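You operate a simulated robot arm through the tools that you are given. There is no shell and no other tool.

The job below is to be done with a simulated robot arm. You get a single attempt, and the scene is never put back.

## Task
Stop the compressor, switch it off, close bank B and the fill knob, and bleed line 2.
Fine: stop before off, both closed before the bleed; line 2 at zero, bleed closed after.

It is judged by the outcome, as a careful person would: the job done as asked, and still so three seconds after it is handed in. It fails if anything else is knocked over, pushed out of place, dropped, spilled or broken.

## Robot
A 7-joint arm with a two-finger parallel gripper, fixed in place. Base frame: the origin is on the floor under the middle of its stand, x ahead of it, y to its left, z up. Readings come in m, rad, newtons and seconds.
It reaches about 1.479 m from its shoulder. Its first joint turns from -2.897 to 2.897 rad. Payload 4.4 kg.
The tool frame sits at the grasp point between the pads (the TCP): z along the fingers, y along the line on which they close. The tips reach 0.023 m beyond it. Largest opening 0.094 m; finger width 0.038, thickness 0.01; the body of the gripper, 0.054 by 0.096 m, starts 0.039 m behind the TCP.
Orientation is told as [roll, pitch, yaw] about the base's x, y, z axes, in that order, counted from this pose: with the fingers straight down and closing along the base's y, the tool's x points along the base's -x, its y along +y and its z along -z.

## Interface
- The arm moves only by the tool nudge_tool. Its argument "moves" is one flat list of numbers, 7 for each row, row after row: the shift along the base's x, y, z in mm, then the turn, a rotation vector about the base's x, y, z in rad, then the gripper command, from -1 (shut) to 1 (fully open), values between in proportion. In form: [dx, dy, dz, rx, ry, rz, fingers, dx, dy, dz, rx, ry, rz, fingers, ...]. A call has 1 to 20 rows; each row is the pose to reach, as a shift and turn from the pose commanded when the call began. A row lasts 0.2 s, in which the tool goes at most 0.05 m and 0.15 rad; a call with a longer step from one row to the next is refused whole, and so is a gripper value outside its range. A pose out of reach is approached as far as the arm can. The call stops where the force on the tool passes 90 N (or 10 N more than at its start, if that is more) or the arm is blocked; 0.2 s more then pass. Each finger travels about 0.072 m/s and halts on what it meets, pressing with about 29 N; the grip force reading is that of the motor and also rises with nothing between the fingers. The clock runs only during rows and for 0.2 s after the last one: add rows that repeat a pose to give the fingers time. It gives the time, the measured TCP pose, the force on the tool (base axes), the opening and the grip force at its end, in the units of the frame above (readings bear some noise), with the torque about the TCP (base axes, N m) and any sound that the robot's microphone picked up, and new pictures: "pictures" is both (left out), scene, wrist or none.
- Cameras (640 x 400 px; columns grow to the right, rows downward): "scene" is fixed at [0.05, -0.5026, 1.6128]; the picture's right is [0.84, -0.54, 0.00], its down [-0.28, -0.44, -0.85] and it looks along [0.46, 0.72, -0.52] (base axes); focal length 308 px, centre (320, 200). "wrist" rides on the gripper at [0.086, 0.016, -0.074] in the tool frame; the picture's right is [-0.18, 0.98, 0.00], its down [-0.58, -0.11, -0.81] and it looks along [-0.79, -0.15, 0.59] (tool axes); focal length 243 px, centre (320, 200). There is no depth. A picture from a camera that has moved, and an enlarged one, comes with that camera's place and axes in the base frame and with its lens. The place of the scene camera against the robot may be out by one fixed shift of up to 0.025 m in any direction.
- enlarge(camera, box): a new picture of the part [left, top, right, bottom] of that camera's present view, enlarged. The clock stands still meanwhile.
- job_done(): hands the job in; it is judged then, once.

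Places have to be worked out from the pictures, the camera data and where the tool is seen. Open the gripper and draw the arm clear of the work before you hand the job in, unless the task says otherwise.

The tools are called by a JSON object that holds its "name" and its "arguments". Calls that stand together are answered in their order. nudge_tool: Moves the arm, as the interface text tells. Its arguments: {"type":"object","properties":{"moves":{"type":"array","items":{"type":"number"}},"pictures":{"type":"string","enum":["both","scene","wrist","none"]}},"required":["moves"]} The other tools are called the same way: enlarge (camera, box) takes an enlarged picture of a part of a camera's view; job_done () hands the job in.

At the start:

```text
t: 0.0
ee_pos: [0.4562, 0.5295, 1.3915]
tcp_rot: [0.001, 0.0, 0.001]
ft_force: [0.3, 0.5, 0.5]
torque: [0.01, 0.01, 0.0]
gripper_width: 0.0941
grasp_force: 0.0
```

scene: 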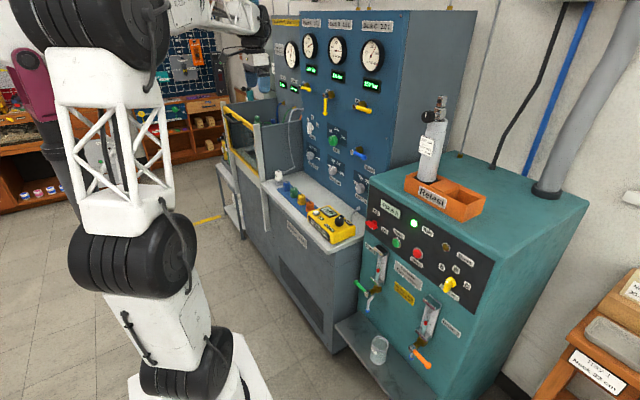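
wrist: 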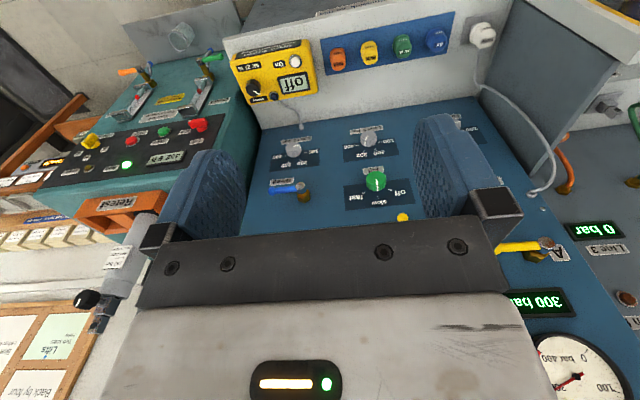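

I begin by looking closely at the panel and the compressor in the scene and wrist views.

{"name": "enlarge", "arguments": {"camera": "scene", "box": [270, 10, 430, 110]}}

{"name": "enlarge", "arguments": {"camera": "scene", "box": [270, 100, 430, 200]}}

{"name": "enlarge", "arguments": {"camera": "scene", "box": [340, 180, 500, 280]}}

{"name": "enlarge", "arguments": {"camera": "scene", "box": [340, 220, 500, 380]}}

{"name": "enlarge", "arguments": {"camera": "wrist", "box": [250, 110, 450, 235]}}

{"name": "enlarge", "arguments": {"camera": "wrist", "box": [40, 60, 240, 185]}}

```text
4.00 times, centred on (350, 60) of scene
camera zoom: at [0.05, -0.5026, 1.6128], right [0.84, -0.54, 0.0], down [-0.28, -0.44, -0.85], along [0.46, 0.72, -0.52], focal length 1230 px, centre (200, 760)
```

zoom: 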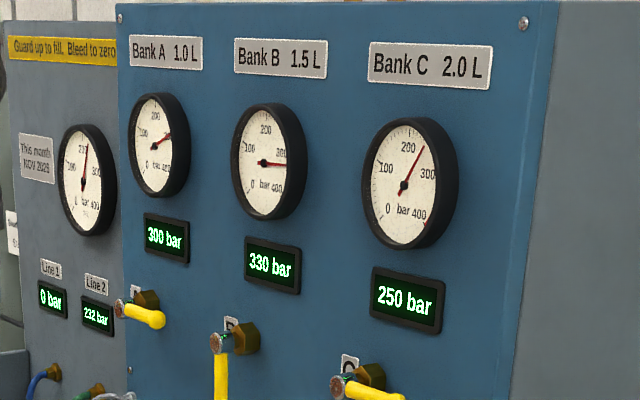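

```text
4.00 times, centred on (350, 150) of scene
camera zoom: at [0.05, -0.5026, 1.6128], right [0.84, -0.54, 0.0], down [-0.28, -0.44, -0.85], along [0.46, 0.72, -0.52], focal length 1230 px, centre (200, 400)
```

zoom: 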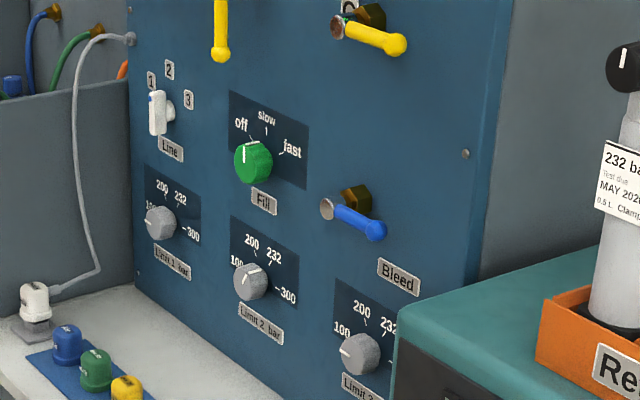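

```text
4.00 times, centred on (420, 230) of scene
camera zoom: at [0.05, -0.5026, 1.6128], right [0.84, -0.54, 0.0], down [-0.28, -0.44, -0.85], along [0.46, 0.72, -0.52], focal length 1230 px, centre (-80, 80)
```

zoom: 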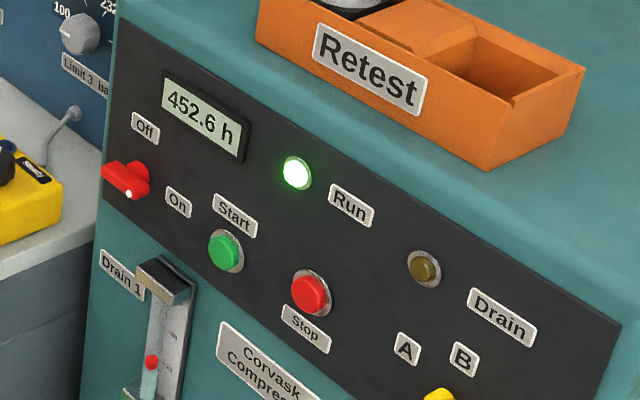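

```text
2.50 times, centred on (420, 300) of scene
camera zoom: at [0.05, -0.5026, 1.6128], right [0.84, -0.54, 0.0], down [-0.28, -0.44, -0.85], along [0.46, 0.72, -0.52], focal length 769 px, centre (70, -50)
```

zoom: 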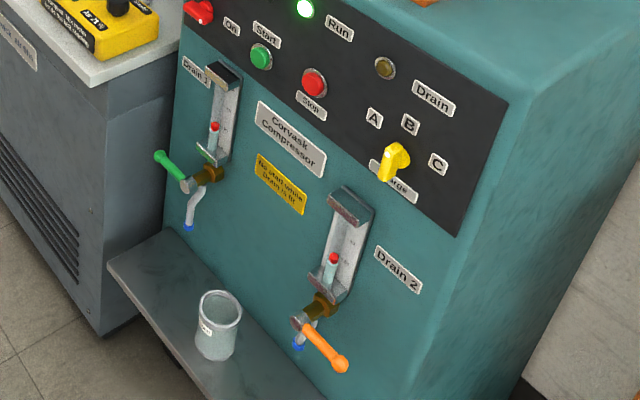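

```text
3.20 times, centred on (350, 172) of wrist
camera zoom: at [0.3685, 0.5458, 1.4667], right [0.18, 0.98, 0.0], down [0.58, -0.11, 0.81], along [0.79, -0.15, -0.59], focal length 776 px, centre (224, 288)
```

zoom: 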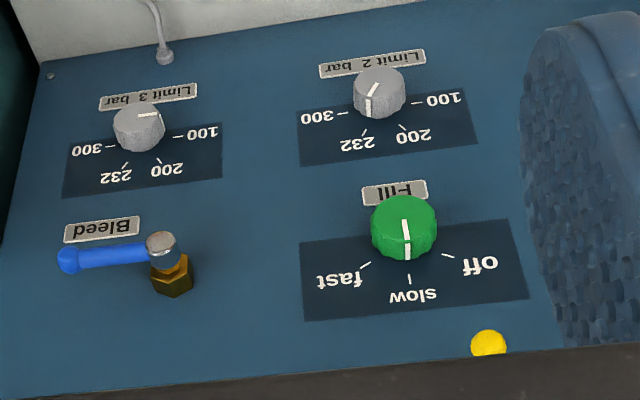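

```text
3.20 times, centred on (140, 122) of wrist
camera zoom: at [0.3685, 0.5458, 1.4667], right [0.18, 0.98, 0.0], down [0.58, -0.11, 0.81], along [0.79, -0.15, -0.59], focal length 776 px, centre (896, 448)
```

zoom: 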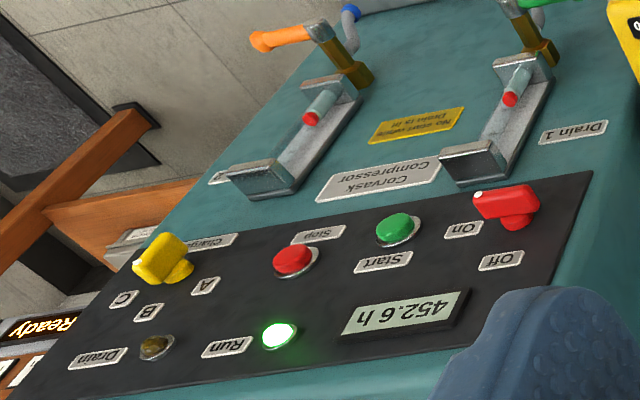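

The stop button looks to be near (0.71, -0.04, 0.94), the fill knob near (0.82, 0.60, 1.09) and the bleed hub near (0.79, 0.42, 1.10). Next I enlarge the line selector, the levers and the gauges to read what state they are in.

{"name": "enlarge", "arguments": {"camera": "scene", "box": [296, 110, 346, 142]}}

{"name": "enlarge", "arguments": {"camera": "scene", "box": [270, 60, 320, 92]}}

{"name": "enlarge", "arguments": {"camera": "scene", "box": [310, 75, 390, 125]}}

{"name": "enlarge", "arguments": {"camera": "wrist", "box": [440, 150, 640, 275]}}

{"name": "enlarge", "arguments": {"camera": "scene", "box": [355, 210, 405, 242]}}

{"name": "enlarge", "arguments": {"camera": "scene", "box": [220, 80, 380, 250]}}

```text
12.50 times, centred on (321, 126) of scene
camera zoom: at [0.05, -0.5026, 1.6128], right [0.84, -0.54, 0.0], down [-0.28, -0.44, -0.85], along [0.46, 0.72, -0.52], focal length 3845 px, centre (308, 1125)
```

zoom: 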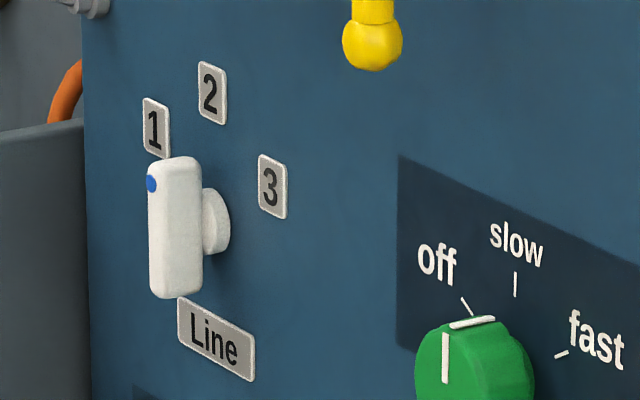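

```text
12.50 times, centred on (295, 76) of scene
camera zoom: at [0.05, -0.5026, 1.6128], right [0.84, -0.54, 0.0], down [-0.28, -0.44, -0.85], along [0.46, 0.72, -0.52], focal length 3845 px, centre (632, 1750)
```

zoom: 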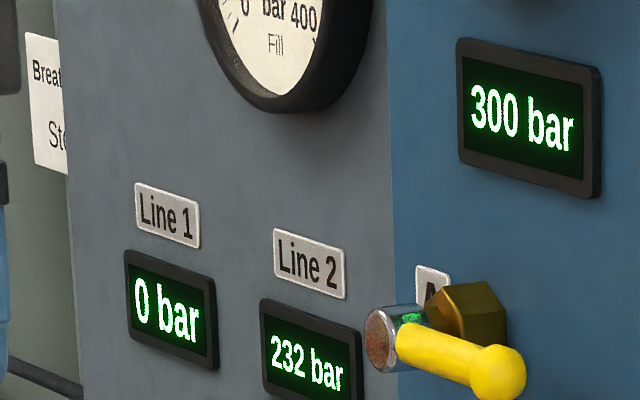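

```text
8.00 times, centred on (350, 100) of scene
camera zoom: at [0.05, -0.5026, 1.6128], right [0.84, -0.54, 0.0], down [-0.28, -0.44, -0.85], along [0.46, 0.72, -0.52], focal length 2461 px, centre (80, 1000)
```

zoom: 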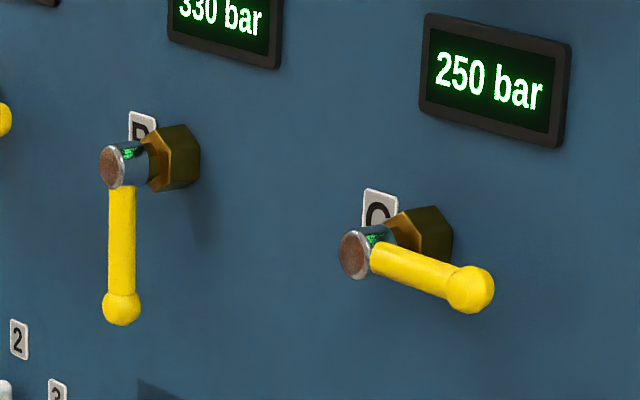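

```text
3.20 times, centred on (540, 212) of wrist
camera zoom: at [0.3685, 0.5458, 1.4667], right [0.18, 0.98, 0.0], down [0.58, -0.11, 0.81], along [0.79, -0.15, -0.59], focal length 776 px, centre (-384, 160)
```

zoom: 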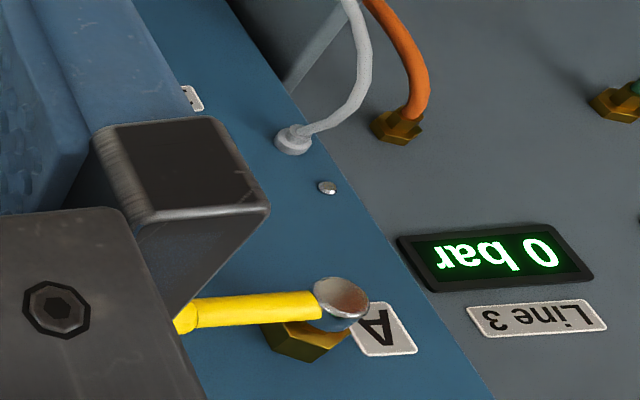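

```text
12.50 times, centred on (380, 226) of scene
camera zoom: at [0.05, -0.5026, 1.6128], right [0.84, -0.54, 0.0], down [-0.28, -0.44, -0.85], along [0.46, 0.72, -0.52], focal length 3845 px, centre (-430, -125)
```

zoom: 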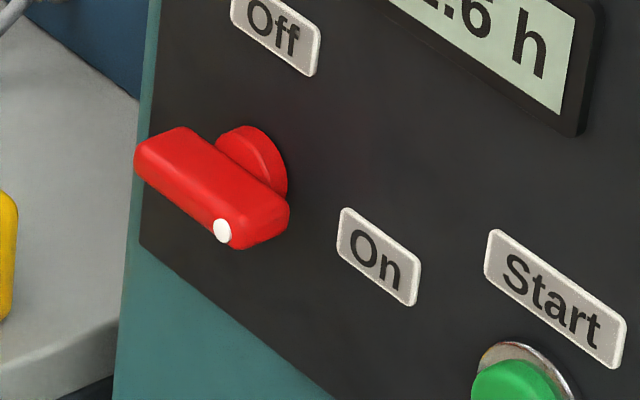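

```text
2.35 times, centred on (300, 165) of scene
camera zoom: at [0.05, -0.5026, 1.6128], right [0.84, -0.54, 0.0], down [-0.28, -0.44, -0.85], along [0.46, 0.72, -0.52], focal length 724 px, centre (367, 282)
```

zoom: 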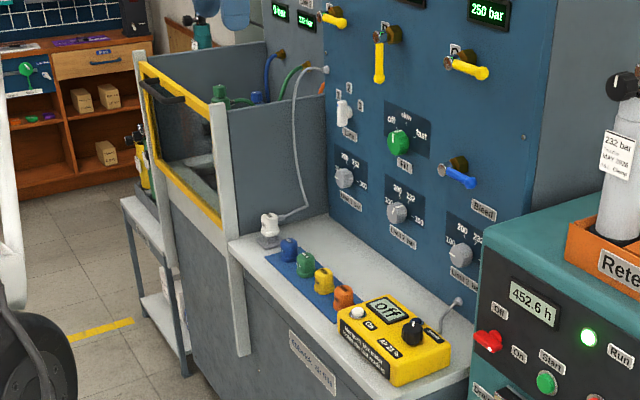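

The line selector's bar points straight up at 2, Fill is at slow, bank B's lever points down (open), the bleed points right (closed), and the red switch is at On. I turn the tool to face +x, away from the work, and close the fingers ready for the stop button.

{"name": "nudge_tool", "arguments": {"moves": [-5, -30, -17, 0, -0.1428, 0, 1, -10, -60, -34, 0, -0.2856, 0, 1, -15, -90, -51, 0, -0.4284, 0, 1, -20, -120, -68, 0, -0.5712, 0, 1, -25, -150, -85, 0, -0.714, 0, 1, -30, -180, -102, 0, -0.8568, 0, 1, -36, -210, -120, 0, -0.9996, 0, 1, -41, -240, -138, 0, -1.1424, 0, 1, -46, -270, -156, 0, -1.2852, 0, 1, -51, -300, -173, 0, -1.428, 0, 1, -56, -330, -190, 0, -1.5708, 0, 1], "pictures": "both"}}

```text
t: 2.4
ee_pos: [0.3992, 0.2003, 1.2011]
tcp_rot: [2.715, -1.567, -2.714]
ft_force: [0.7, -0.2, -0.5]
torque: [0.06, 0.01, 0.02]
gripper_width: 0.0937
grasp_force: 0.1
camera wrist: at [0.3239, 0.2171, 1.1142], right [0.0, 0.98, 0.18], down [-0.81, -0.11, 0.58], along [0.59, -0.15, 0.79], focal length 243 px, centre (320, 200)
```

scene: 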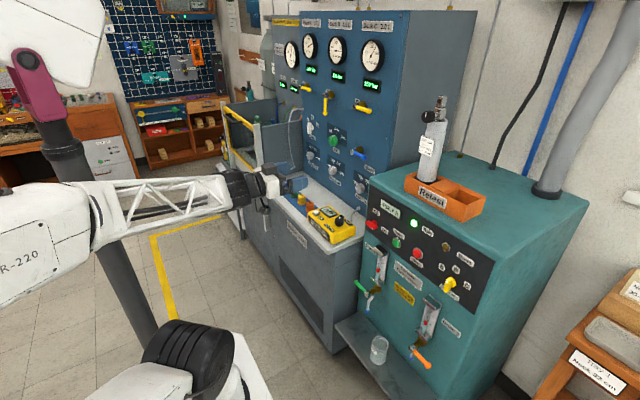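
wrist: 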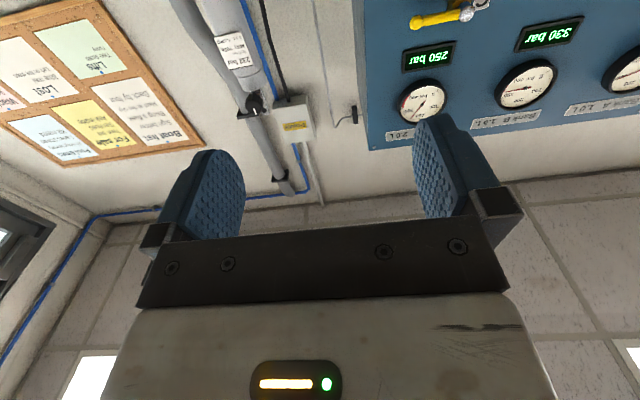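

The tool now faces +x with the camera underneath. I go down and across to stand in front of the stop button, keeping well off the bench, and close the fingers on the way.

{"name": "nudge_tool", "arguments": {"moves": [3, -35, -28, 0, -0.0, 0, -1, 6, -70, -57, 0, 0, 0, -1, 9, -105, -85, 0, 0, 0, -1, 12, -140, -114, 0, 0, 0, -1, 15, -175, -142, 0, 0, 0, -1, 18, -210, -171, 0, 0, 0, -1, 20, -243, -200, 0, 0, 0, -1, 60, -243, -214, 0, 0, 0, -1, 100, -243, -228, 0, 0, 0, -1, 140, -243, -242, 0, 0, 0, -1, 181, -243, -256, 0, 0, 0, -1], "pictures": "both"}}

```text
t: 4.8
ee_pos: [0.5134, 0.0469, 0.9667]
tcp_rot: [-0.032, -1.568, 0.023]
ft_force: [0.3, 1.5, -0.1]
torque: [-0.02, 0.02, 0.0]
gripper_width: 0.0
grasp_force: 28.5
out of reach, approached as far as the arm can: row 6, 7, 8, 9, 10, 11
camera wrist: at [0.4381, 0.0636, 0.8795], right [0.01, 0.98, 0.18], down [-0.81, -0.1, 0.58], along [0.59, -0.15, 0.79], focal length 243 px, centre (320, 200)
```

scene: 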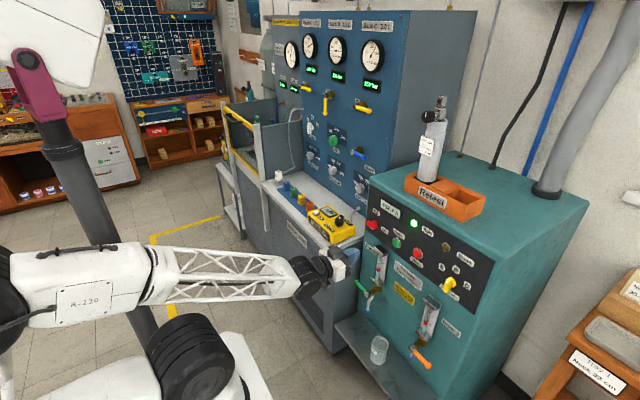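
wrist: 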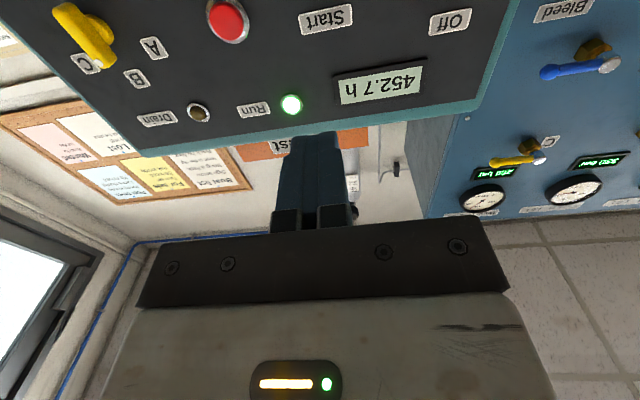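

The pose was out of reach because that target is too close in for a level tool, and the arm stopped at (0.513, 0.047, 0.967). I send one row with no shift to learn what the commanded pose is now.

{"name": "nudge_tool", "arguments": {"moves": [0, 0, 0, 0, 0, 0, -1], "pictures": "none"}}

{"name": "enlarge", "arguments": {"camera": "wrist", "box": [0, 0, 320, 200]}}

{"name": "enlarge", "arguments": {"camera": "wrist", "box": [320, 0, 640, 200]}}

{"name": "enlarge", "arguments": {"camera": "scene", "box": [0, 200, 400, 400]}}

```text
t: 5.2
ee_pos: [0.5133, 0.0459, 0.9642]
tcp_rot: [-0.024, -1.57, 0.012]
ft_force: [-0.8, -0.5, -0.1]
torque: [0.03, -0.01, -0.01]
gripper_width: 0.0
grasp_force: 28.7
```

```text
2.00 times, centred on (160, 100) of wrist
camera zoom: at [0.4379, 0.0636, 0.8797], right [0.01, 0.98, 0.18], down [-0.81, -0.1, 0.58], along [0.59, -0.15, 0.79], focal length 485 px, centre (640, 400)
```

zoom: 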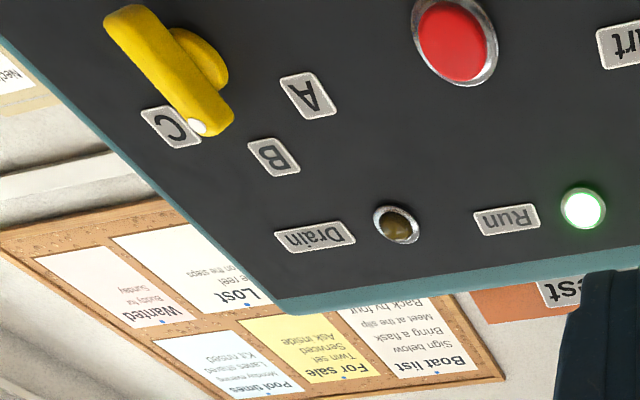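

```text
2.00 times, centred on (480, 100) of wrist
camera zoom: at [0.4379, 0.0636, 0.8797], right [0.01, 0.98, 0.18], down [-0.81, -0.1, 0.58], along [0.59, -0.15, 0.79], focal length 485 px, centre (0, 400)
```

zoom: 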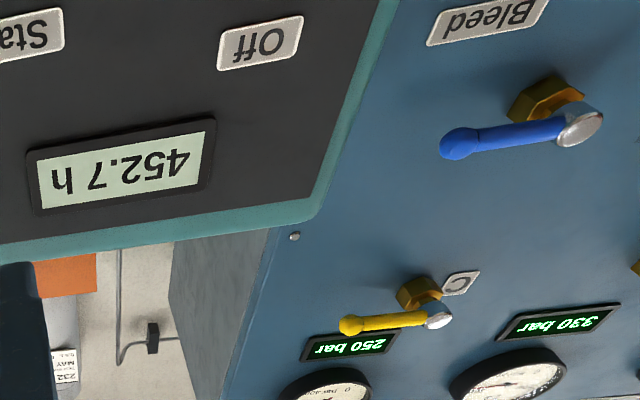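

```text
1.60 times, centred on (200, 300) of scene
camera zoom: at [0.05, -0.5026, 1.6128], right [0.84, -0.54, 0.0], down [-0.28, -0.44, -0.85], along [0.46, 0.72, -0.52], focal length 492 px, centre (512, 40)
```

zoom: 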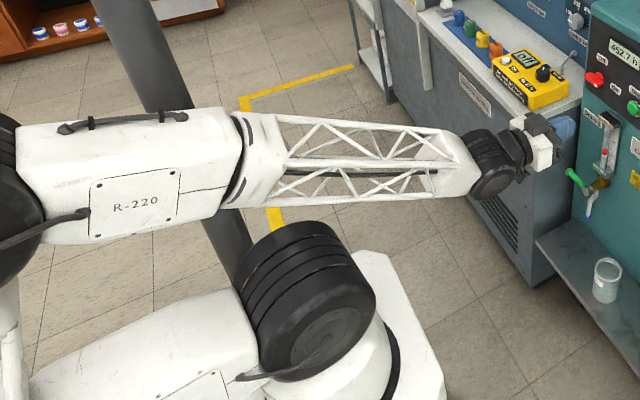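

The zero row was accepted, so the commanded pose is the reached one. Two wrist views put the stop button at about (0.705, -0.0385, 0.946). I tilt the tool about 0.6 rad downward to ease the wrist and move in front of the button.

{"name": "nudge_tool", "arguments": {"moves": [-20, -15, 0, 0, 0.12, 0, -1, -10, -35, 0, 0, 0.24, 0, -1, 10, -55, -5, 0, 0.36, 0, -1, 30, -70, -10, 0, 0.48, 0, -1, 60, -85, -20, 0, 0.6, 0, -1], "pictures": "both"}}

```text
t: 6.4
ee_pos: [0.5747, -0.0368, 0.9664]
tcp_rot: [-0.035, -1.004, 0.037]
ft_force: [0.5, -0.5, -1.7]
torque: [0.02, -0.06, -0.04]
gripper_width: 0.0001
grasp_force: 29.6
out of reach, approached as far as the arm can: row 2, 3, 4
camera wrist: at [0.466, -0.0223, 0.9346], right [0.09, 0.99, 0.14], down [-0.37, -0.1, 0.92], along [0.93, -0.13, 0.35], focal length 243 px, centre (320, 200)
```

scene: 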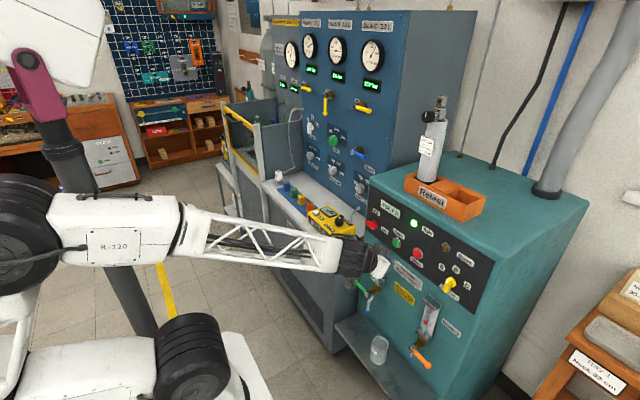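
wrist: 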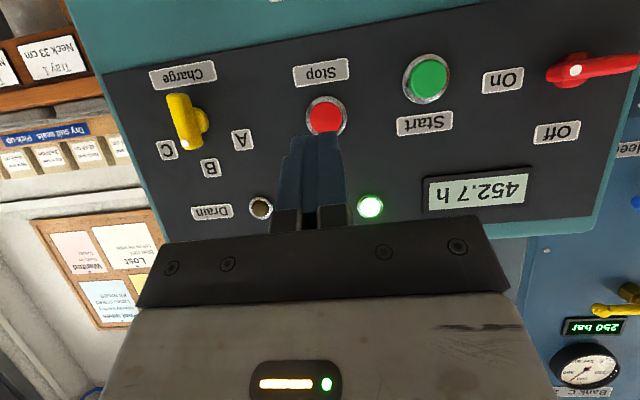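

The stop button sits straight ahead at about (0.705, -0.038, 0.943). I lower a little and ease the closed fingertips up to it and slightly in.

{"name": "nudge_tool", "arguments": {"moves": [35, -1, -15, 0, 0, 0, -1, 70, -1, -29, 0, 0, 0, -1, 85, -1, -29, 0, 0, 0, -1, 93, -1, -29, 0, 0, 0, -1, 98, -1, -29, 0, 0, 0, -1, 102, -1, -29, 0, 0, 0, -1], "pictures": "wrist"}}

```text
t: 7.8
ee_pos: [0.6782, -0.0415, 0.9183]
tcp_rot: [-0.001, -0.969, 0.002]
ft_force: [0.0, 0.8, 0.7]
torque: [0.0, 0.0, -0.02]
gripper_width: 0.0001
grasp_force: 28.9
camera wrist: at [0.5668, -0.0246, 0.8894], right [0.1, 0.98, 0.15], down [-0.34, -0.11, 0.94], along [0.94, -0.15, 0.32], focal length 243 px, centre (320, 200)
```

wrist: 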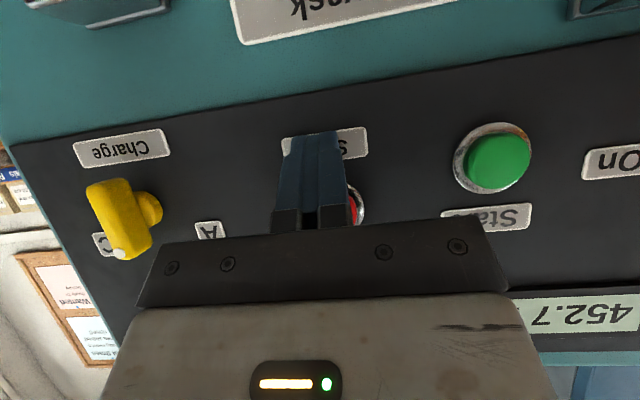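

The commanded height came out lower than I meant: TCP z is 0.918, so the tip is just under the button with no contact. I back off, rise 22 mm, shift 4 mm left and push forward again gently.

{"name": "nudge_tool", "arguments": {"moves": [-15, 2, 5, 0, 0, 0, -1, -15, 4, 23, 0, 0, 0, -1, -8, 4, 23, 0, 0, 0, -1, -3, 4, 23, 0, 0, 0, -1, 0, 4, 23, 0, 0, 0, -1, 3, 4, 23, 0, 0, 0, -1], "pictures": "wrist"}}

```text
t: 9.2
ee_pos: [0.6812, -0.0363, 0.9412]
tcp_rot: [0.0, -0.969, 0.0]
ft_force: [-26.0, -1.8, 3.8]
torque: [0.0, -0.19, -0.06]
gripper_width: 0.0
grasp_force: 29.2
heard: click
camera wrist: at [0.5693, -0.02, 0.9126], right [0.1, 0.98, 0.15], down [-0.34, -0.11, 0.94], along [0.94, -0.15, 0.32], focal length 243 px, centre (320, 200)
```

wrist: 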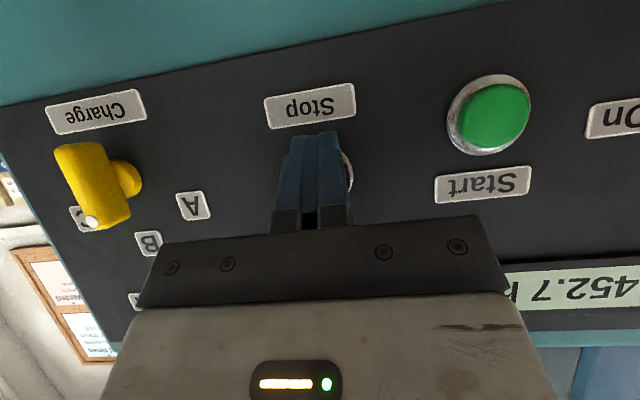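

A click was heard with 26 N on the tip. I back straight off 90 mm to check that the Run lamp has gone out.

{"name": "nudge_tool", "arguments": {"moves": [-20, 0, 0, 0, 0, 0, -1, -55, 0, 0, 0, 0, 0, -1, -90, 0, 5, 0, 0, 0, -1, -90, 0, 5, 0, 0, 0, -1], "pictures": "both"}}

```text
t: 10.2
ee_pos: [0.59, -0.0389, 0.9439]
tcp_rot: [0.0, -0.971, 0.0]
ft_force: [-0.8, -0.6, 0.2]
torque: [0.05, -0.02, -0.01]
gripper_width: 0.0001
grasp_force: 29.2
camera wrist: at [0.4791, -0.0208, 0.9155], right [0.1, 0.98, 0.15], down [-0.34, -0.11, 0.94], along [0.94, -0.15, 0.32], focal length 243 px, centre (320, 200)
```

scene: 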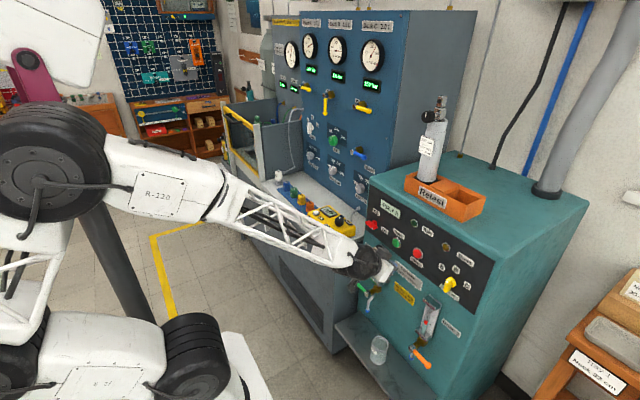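
wrist: 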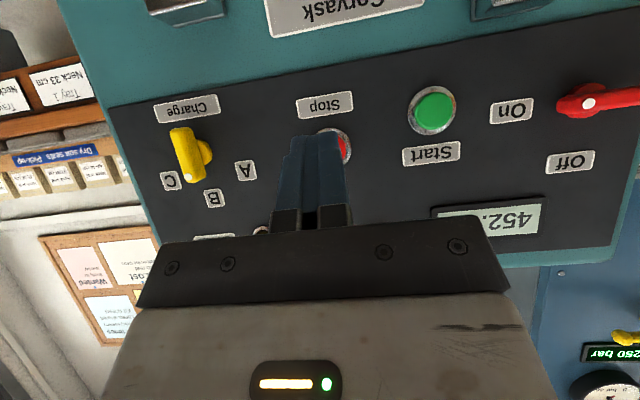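

{"name": "enlarge", "arguments": {"camera": "scene", "box": [360, 190, 480, 265]}}

{"name": "enlarge", "arguments": {"camera": "wrist", "box": [480, 50, 640, 150]}}

```text
5.33 times, centred on (420, 228) of scene
camera zoom: at [0.05, -0.5026, 1.6128], right [0.84, -0.54, 0.0], down [-0.28, -0.44, -0.85], along [0.46, 0.72, -0.52], focal length 1641 px, centre (-213, 53)
```

zoom: 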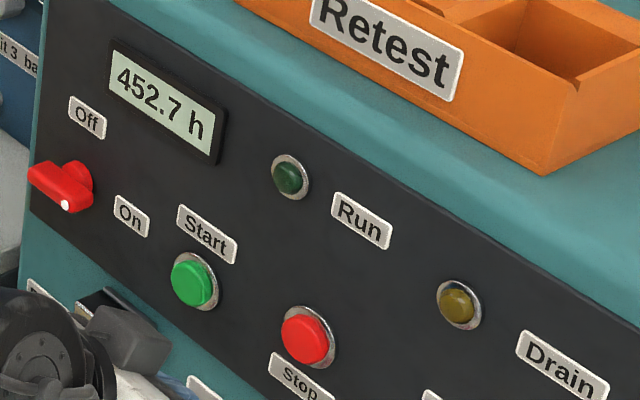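

```text
4.00 times, centred on (560, 100) of wrist
camera zoom: at [0.4791, -0.0208, 0.9155], right [0.1, 0.98, 0.15], down [-0.34, -0.11, 0.94], along [0.94, -0.15, 0.32], focal length 970 px, centre (-640, 600)
```

zoom: 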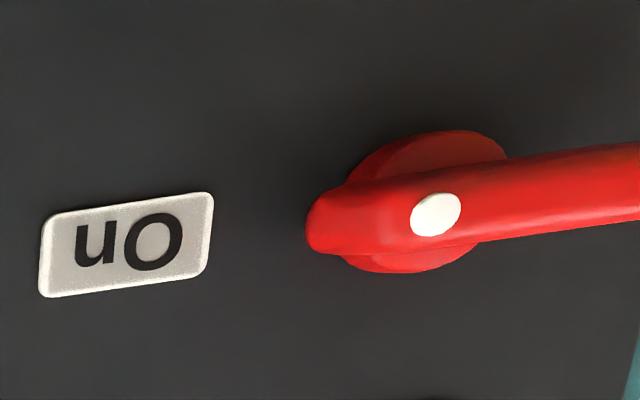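

The Run lamp is out, so the compressor has stopped. The red switch's axis is near (y 0.170, z 0.935), with its bar lying right toward On and its front at x≈0.68. I move the closed fingers to just below and in front of the bar's right end, so I can swing it up to Off.

{"name": "nudge_tool", "arguments": {"moves": [0, 40, -12, 0, 0, 0, -1, 0, 85, -25, 0, 0, 0, -1, 0, 130, -40, 0, 0, 0, -1, 5, 170, -54, 0, 0, 0, -1, 25, 171, -54, 0, 0, 0, -1, 25, 171, -54, 0, 0, 0, -1], "pictures": "both"}}

```text
t: 11.6
ee_pos: [0.6158, 0.135, 0.8889]
tcp_rot: [0.0, -0.973, 0.001]
ft_force: [-0.3, 0.9, -0.4]
torque: [0.01, 0.0, 0.0]
gripper_width: 0.0002
grasp_force: 28.5
camera wrist: at [0.5045, 0.1529, 0.8598], right [0.1, 0.98, 0.15], down [-0.34, -0.11, 0.94], along [0.94, -0.15, 0.32], focal length 243 px, centre (320, 200)
```

scene: 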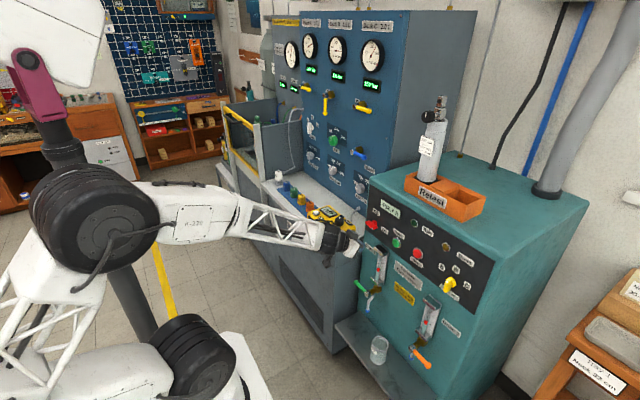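
wrist: 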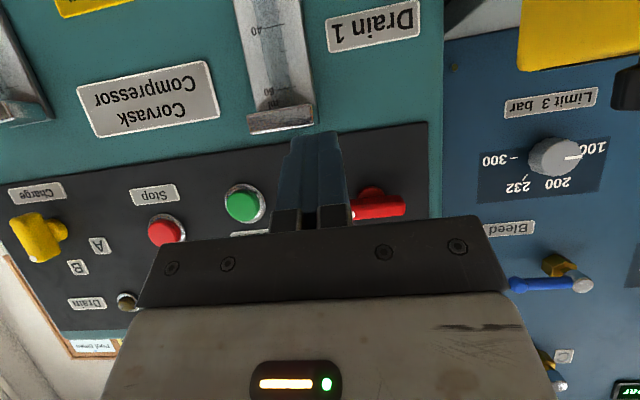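

The bar is just left of the fingertips, with its axis near y≈0.166, z≈0.932. I rise 10 mm to clear the sight-glass bracket, go in under the right end and begin to lift.

{"name": "nudge_tool", "arguments": {"moves": [10, -2, 10, 0, 0, 0, -1, 35, -2, 10, 0, 0, 0, -1, 52, -2, 10, 0, 0, 0, -1, 52, -2, 19, 0, 0, 0, -1, 52, -3, 26, 0, 0, 0, -1, 52, -3, 32, 0, 0, 0, -1], "pictures": "both"}}

```text
t: 13.0
ee_pos: [0.6677, 0.1306, 0.9229]
tcp_rot: [0.002, -0.971, -0.002]
ft_force: [-6.3, -7.0, -2.3]
torque: [0.04, -0.06, -0.04]
gripper_width: 0.0001
grasp_force: 28.8
camera wrist: at [0.556, 0.1477, 0.8944], right [0.1, 0.98, 0.15], down [-0.34, -0.11, 0.94], along [0.94, -0.15, 0.32], focal length 243 px, centre (320, 200)
```

scene: 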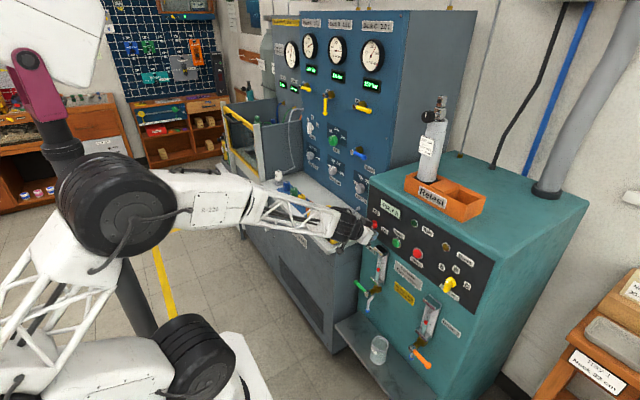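
wrist: 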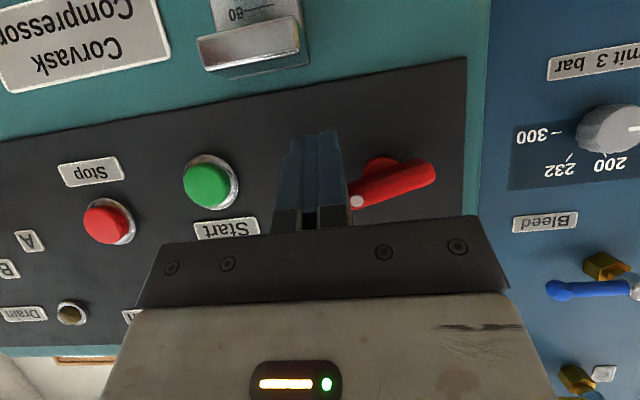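

The bar has turned about 25° and its end now bears on the finger's side (−7 N in y). I drop below it, shift 9 mm left for more purchase and sweep up and left along the arc.

{"name": "nudge_tool", "arguments": {"moves": [0, 0, -13, 0, 0, 0, -1, 0, 9, -13, 0, 0, 0, -1, 0, 9, -5, 0, 0, 0, -1, 0, 9.5, 1, 0, 0, 0, -1, 0, 11, 6, 0, 0, 0, -1, 0, 14, 10, 0, 0, 0, -1], "pictures": "both"}}

```text
t: 14.4
ee_pos: [0.6683, 0.1462, 0.934]
tcp_rot: [0.0, -0.97, 0.001]
ft_force: [-0.6, -0.8, -0.3]
torque: [0.02, 0.0, 0.0]
gripper_width: 0.0002
grasp_force: 28.8
camera wrist: at [0.557, 0.162, 0.9054], right [0.1, 0.98, 0.15], down [-0.34, -0.11, 0.94], along [0.94, -0.15, 0.32], focal length 243 px, centre (320, 200)
```

scene: 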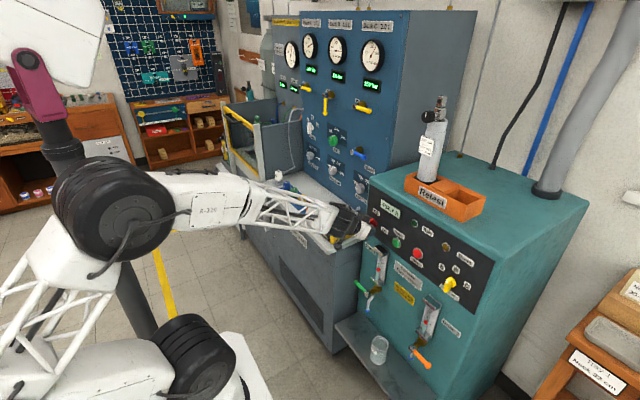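
wrist: 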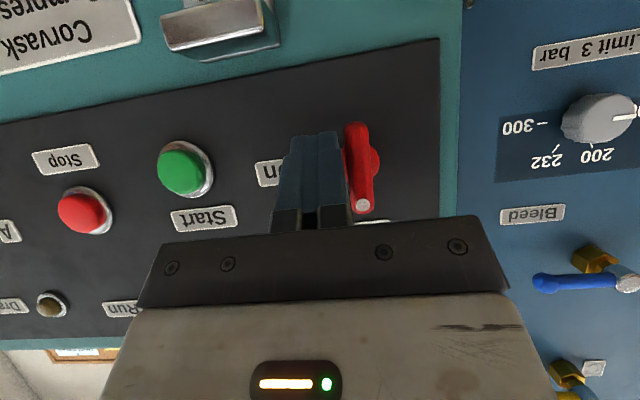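

The bar now stands upright with its dot end toward Off and no force on the tip. I back straight out and move aside to confirm it.

{"name": "nudge_tool", "arguments": {"moves": [-15, -5, 0, 0, 0, 0, -1, -50, -15, 0, 0, 0, 0, -1, -90, -55, 10, 0, 0, 0, -1, -90, -55, 10, 0, 0, 0, -1], "pictures": "both"}}

{"name": "enlarge", "arguments": {"camera": "scene", "box": [355, 205, 419, 245]}}

{"name": "enlarge", "arguments": {"camera": "wrist", "box": [380, 60, 540, 160]}}

```text
refused: row 3 steps farther than a row can; nothing moved
```

```text
10.00 times, centred on (387, 225) of scene
camera zoom: at [0.05, -0.5026, 1.6128], right [0.84, -0.54, 0.0], down [-0.28, -0.44, -0.85], along [0.46, 0.72, -0.52], focal length 3076 px, centre (-350, -50)
```

zoom: 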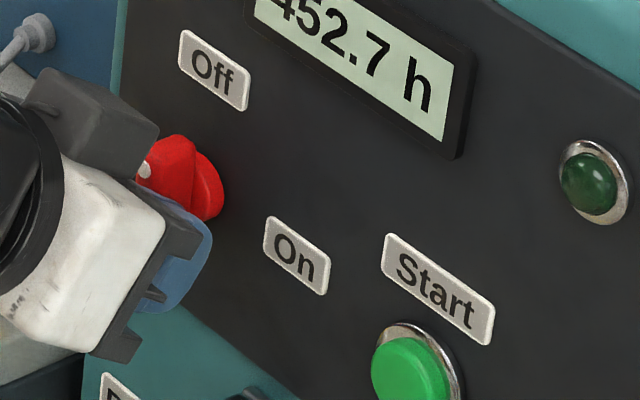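

```text
4.00 times, centred on (460, 110) of wrist
camera zoom: at [0.557, 0.162, 0.9054], right [0.1, 0.98, 0.15], down [-0.34, -0.11, 0.94], along [0.94, -0.15, 0.32], focal length 970 px, centre (-240, 560)
```

zoom: 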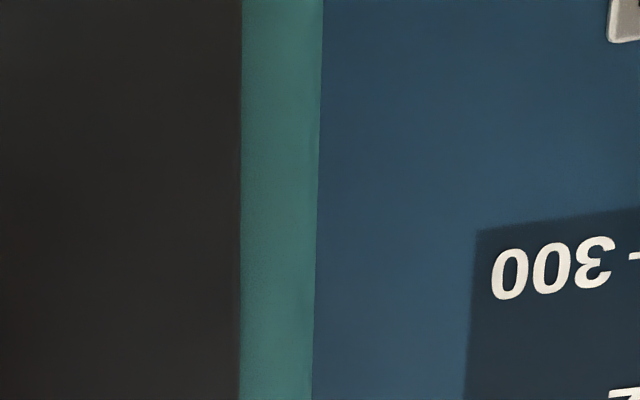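

One row stepped too far, so nothing moved. I back out again in smaller steps.

{"name": "nudge_tool", "arguments": {"moves": [-15, -5, 0, 0, 0, 0, -1, -50, -15, 0, 0, 0, 0, -1, -80, -45, 5, 0, 0, 0, -1, -110, -75, 10, 0, 0, 0, -1, -110, -75, 10, 0, 0, 0, -1], "pictures": "both"}}

{"name": "enlarge", "arguments": {"camera": "scene", "box": [355, 205, 419, 245]}}

{"name": "enlarge", "arguments": {"camera": "wrist", "box": [400, 60, 560, 160]}}

```text
t: 15.6
ee_pos: [0.5584, 0.0676, 0.9458]
tcp_rot: [-0.002, -0.972, -0.001]
ft_force: [-0.4, -0.4, -0.5]
torque: [0.04, 0.0, 0.01]
gripper_width: 0.0
grasp_force: 28.9
camera wrist: at [0.4472, 0.0845, 0.9168], right [0.1, 0.98, 0.15], down [-0.34, -0.11, 0.94], along [0.94, -0.15, 0.32], focal length 243 px, centre (320, 200)
```

scene: 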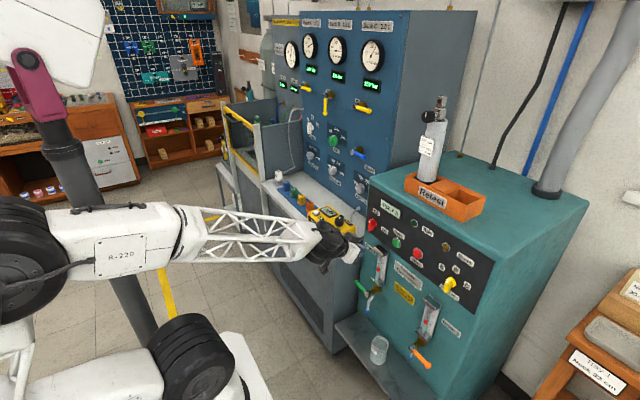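
wrist: 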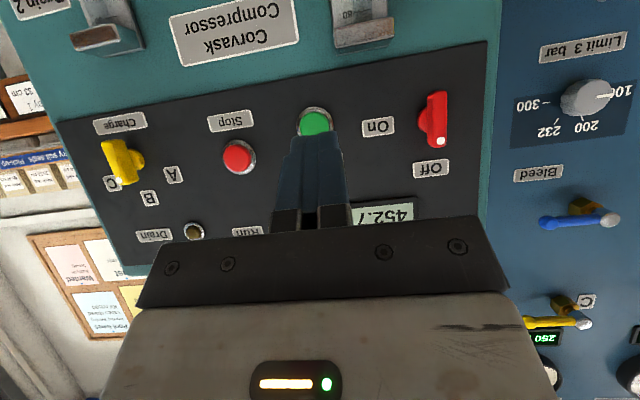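

```text
10.00 times, centred on (387, 225) of scene
camera zoom: at [0.05, -0.5026, 1.6128], right [0.84, -0.54, 0.0], down [-0.28, -0.44, -0.85], along [0.46, 0.72, -0.52], focal length 3076 px, centre (-350, -50)
```

zoom: 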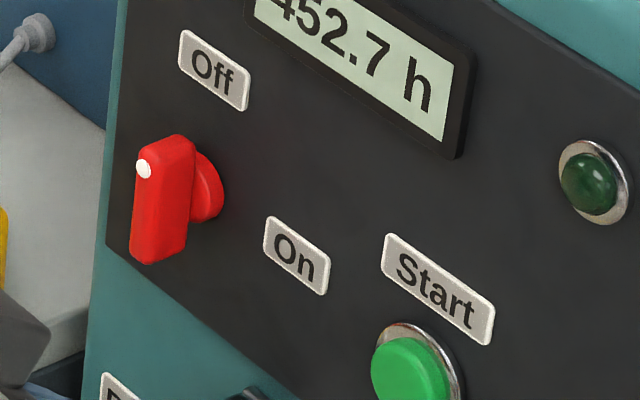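

```text
4.00 times, centred on (480, 110) of wrist
camera zoom: at [0.4472, 0.0845, 0.9168], right [0.1, 0.98, 0.15], down [-0.34, -0.11, 0.94], along [0.94, -0.15, 0.32], focal length 970 px, centre (-320, 560)
```

zoom: 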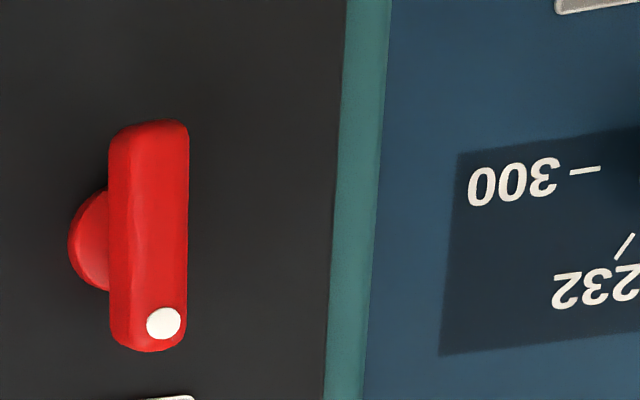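

The switch stands exactly upright at Off. Bank B's hub I put near (0.79, 0.63, 1.287), with its lever hanging about 80 mm to z≈1.207. I travel to in front and left of it, rising first and levelling the tool.

{"name": "nudge_tool", "arguments": {"moves": [-10, 20, 40, 0, -0.03, 0, -1, -20, 45, 80, 0, -0.06, 0, -1, -25, 85, 105, 0, -0.09, 0, -1, -20, 125, 130, 0, -0.12, 0, -1, -15, 165, 150, 0, -0.15, 0, -1, -10, 205, 170, 0, -0.18, 0, -1, -5, 248, 185, 0, -0.21, 0, -1, 0, 292, 200, 0, -0.24, 0, -1, 5, 336, 215, 0, -0.27, 0, -1, 10, 380, 228, 0, -0.3, 0, -1, 15, 424, 240, 0, -0.33, 0, -1, 20, 468, 250, 0, -0.36, 0, -1, 25, 512, 258, 0, -0.38, 0, -1, 30, 556, 266, 0, -0.4, 0, -1, 30, 600, 272, 0, -0.4, 0, -1, 30, 612, 274, 0, -0.4, 0, -1], "pictures": "both"}}

```text
t: 19.0
ee_pos: [0.5844, 0.6851, 1.2186]
tcp_rot: [-0.001, -1.372, 0.0]
ft_force: [0.4, 0.6, -0.5]
torque: [0.01, -0.02, -0.03]
gripper_width: 0.0001
grasp_force: 28.7
camera wrist: at [0.4929, 0.7004, 1.1492], right [0.04, 0.98, 0.18], down [-0.67, -0.11, 0.73], along [0.74, -0.15, 0.66], focal length 243 px, centre (320, 200)
```

scene: 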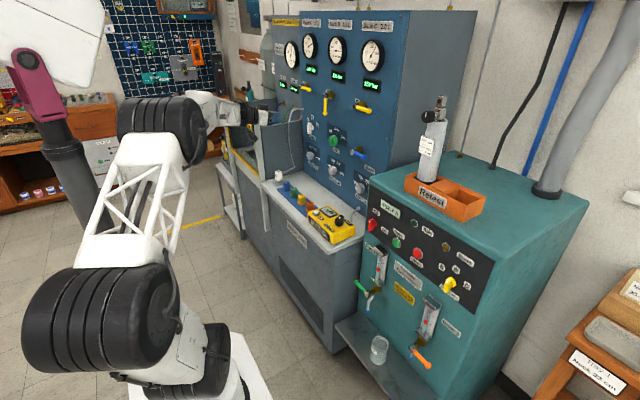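
wrist: 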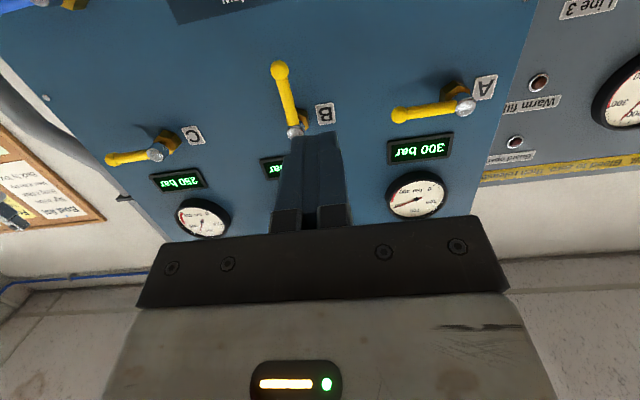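

Bank B's lever hangs at y≈0.63, with its hub at z≈1.287 and ball at z≈1.215, x≈0.80. I slide in on its left side with about 15 mm clearance and start the sweep toward the right.

{"name": "nudge_tool", "arguments": {"moves": [40, -10, 0, 0, 0, 0, -1, 85, -20, 0, 0, 0, 0, -1, 130, -20, 0, 0, 0, 0, -1, 170, -20, 0, 0, 0, 0, -1, 203, -20, 0, 0, 0, 0, -1, 203, -30, 0, 0, 0, 0, -1, 203, -40, 0, 0, 0, 0, -1, 203, -52, 0, 0, 0, 0, -1, 203, -65, 3, 0, 0, 0, -1], "pictures": "both"}}

```text
t: 21.0
ee_pos: [0.7906, 0.6189, 1.2201]
tcp_rot: [0.0, -1.369, 0.001]
ft_force: [-0.1, 1.0, -0.1]
torque: [-0.03, 0.02, -0.01]
gripper_width: 0.0001
grasp_force: 28.9
camera wrist: at [0.6992, 0.6351, 1.1508], right [0.04, 0.98, 0.18], down [-0.67, -0.11, 0.73], along [0.74, -0.15, 0.66], focal length 243 px, centre (320, 200)
```

scene: 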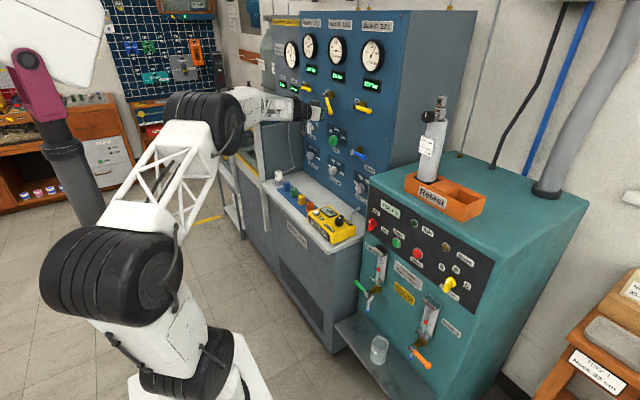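
wrist: 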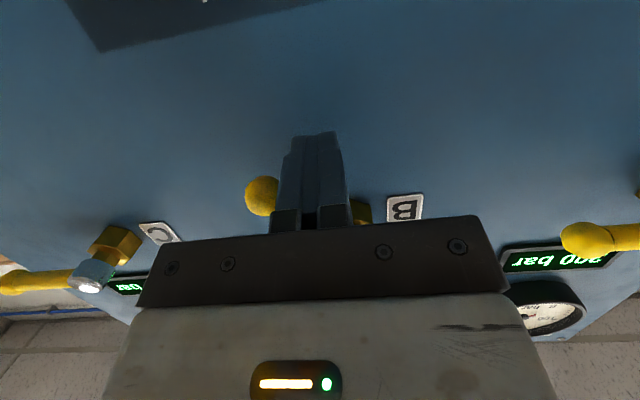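

The lever is following, with its ball now off to the finger's right, and the force is small. I carry on along the arc to 90°.

{"name": "nudge_tool", "arguments": {"moves": [0, -7, 3, 0, 0, 0, -1, 0, -13, 7, 0, 0, 0, -1, 0, -18, 12, 0, 0, 0, -1, 0, -22, 17, 0, 0, 0, -1, 0, -26, 23, 0, 0, 0, -1, 0, -29, 29, 0, 0, 0, -1, 0, -31, 35, 0, 0, 0, -1, 0, -32, 41, 0, 0, 0, -1], "pictures": "both"}}

{"name": "enlarge", "arguments": {"camera": "scene", "box": [310, 75, 390, 125]}}

```text
t: 22.8
ee_pos: [0.789, 0.5845, 1.2626]
tcp_rot: [0.001, -1.37, 0.0]
ft_force: [-0.2, 2.1, -1.6]
torque: [-0.02, 0.0, 0.04]
gripper_width: 0.0
grasp_force: 28.8
camera wrist: at [0.6988, 0.6009, 1.1926], right [0.04, 0.98, 0.18], down [-0.67, -0.11, 0.73], along [0.74, -0.15, 0.66], focal length 243 px, centre (320, 200)
```

scene: 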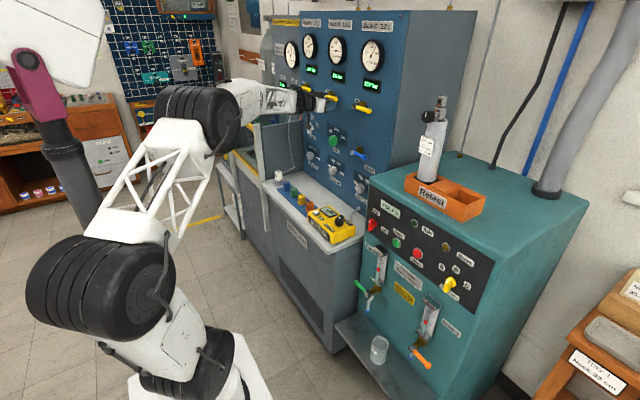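
wrist: 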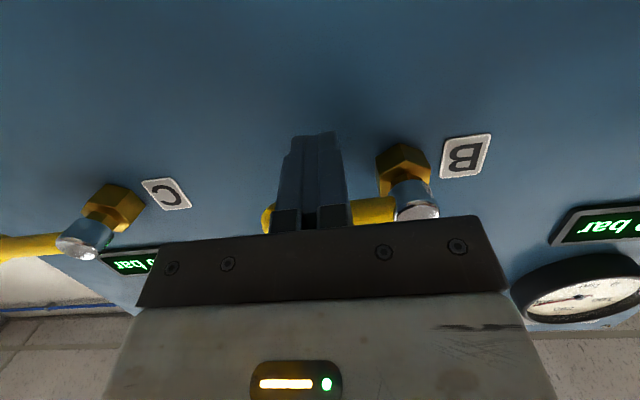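

```text
8.00 times, centred on (350, 100) of scene
camera zoom: at [0.05, -0.5026, 1.6128], right [0.84, -0.54, 0.0], down [-0.28, -0.44, -0.85], along [0.46, 0.72, -0.52], focal length 2461 px, centre (80, 1000)
```

zoom: 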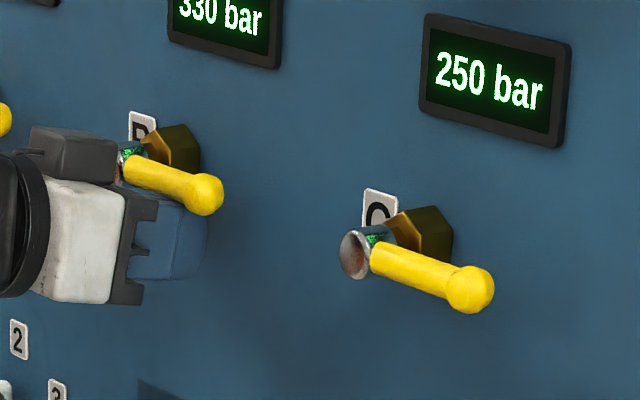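

The lever is nearly level but still droops a hair compared with C. I push up a few millimetres more to find its stop.

{"name": "nudge_tool", "arguments": {"moves": [0, 0, 2, 0, 0, 0, -1, 0, 0, 4, 0, 0, 0, -1, 0, 0, 6, 0, 0, 0, -1, 0, 0, 8, 0, 0, 0, -1], "pictures": "none"}}

{"name": "enlarge", "arguments": {"camera": "scene", "box": [310, 75, 390, 125]}}

```text
t: 23.8
ee_pos: [0.791, 0.5853, 1.2634]
tcp_rot: [-0.025, -1.365, 0.021]
ft_force: [-37.9, -32.8, -67.7]
torque: [0.32, -0.6, 0.1]
gripper_width: 0.0
grasp_force: 29.3
```

```text
8.00 times, centred on (350, 100) of scene
camera zoom: at [0.05, -0.5026, 1.6128], right [0.84, -0.54, 0.0], down [-0.28, -0.44, -0.85], along [0.46, 0.72, -0.52], focal length 2461 px, centre (80, 1000)
```

zoom: 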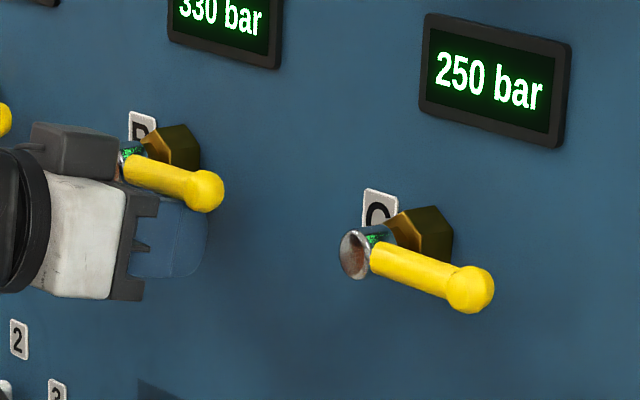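

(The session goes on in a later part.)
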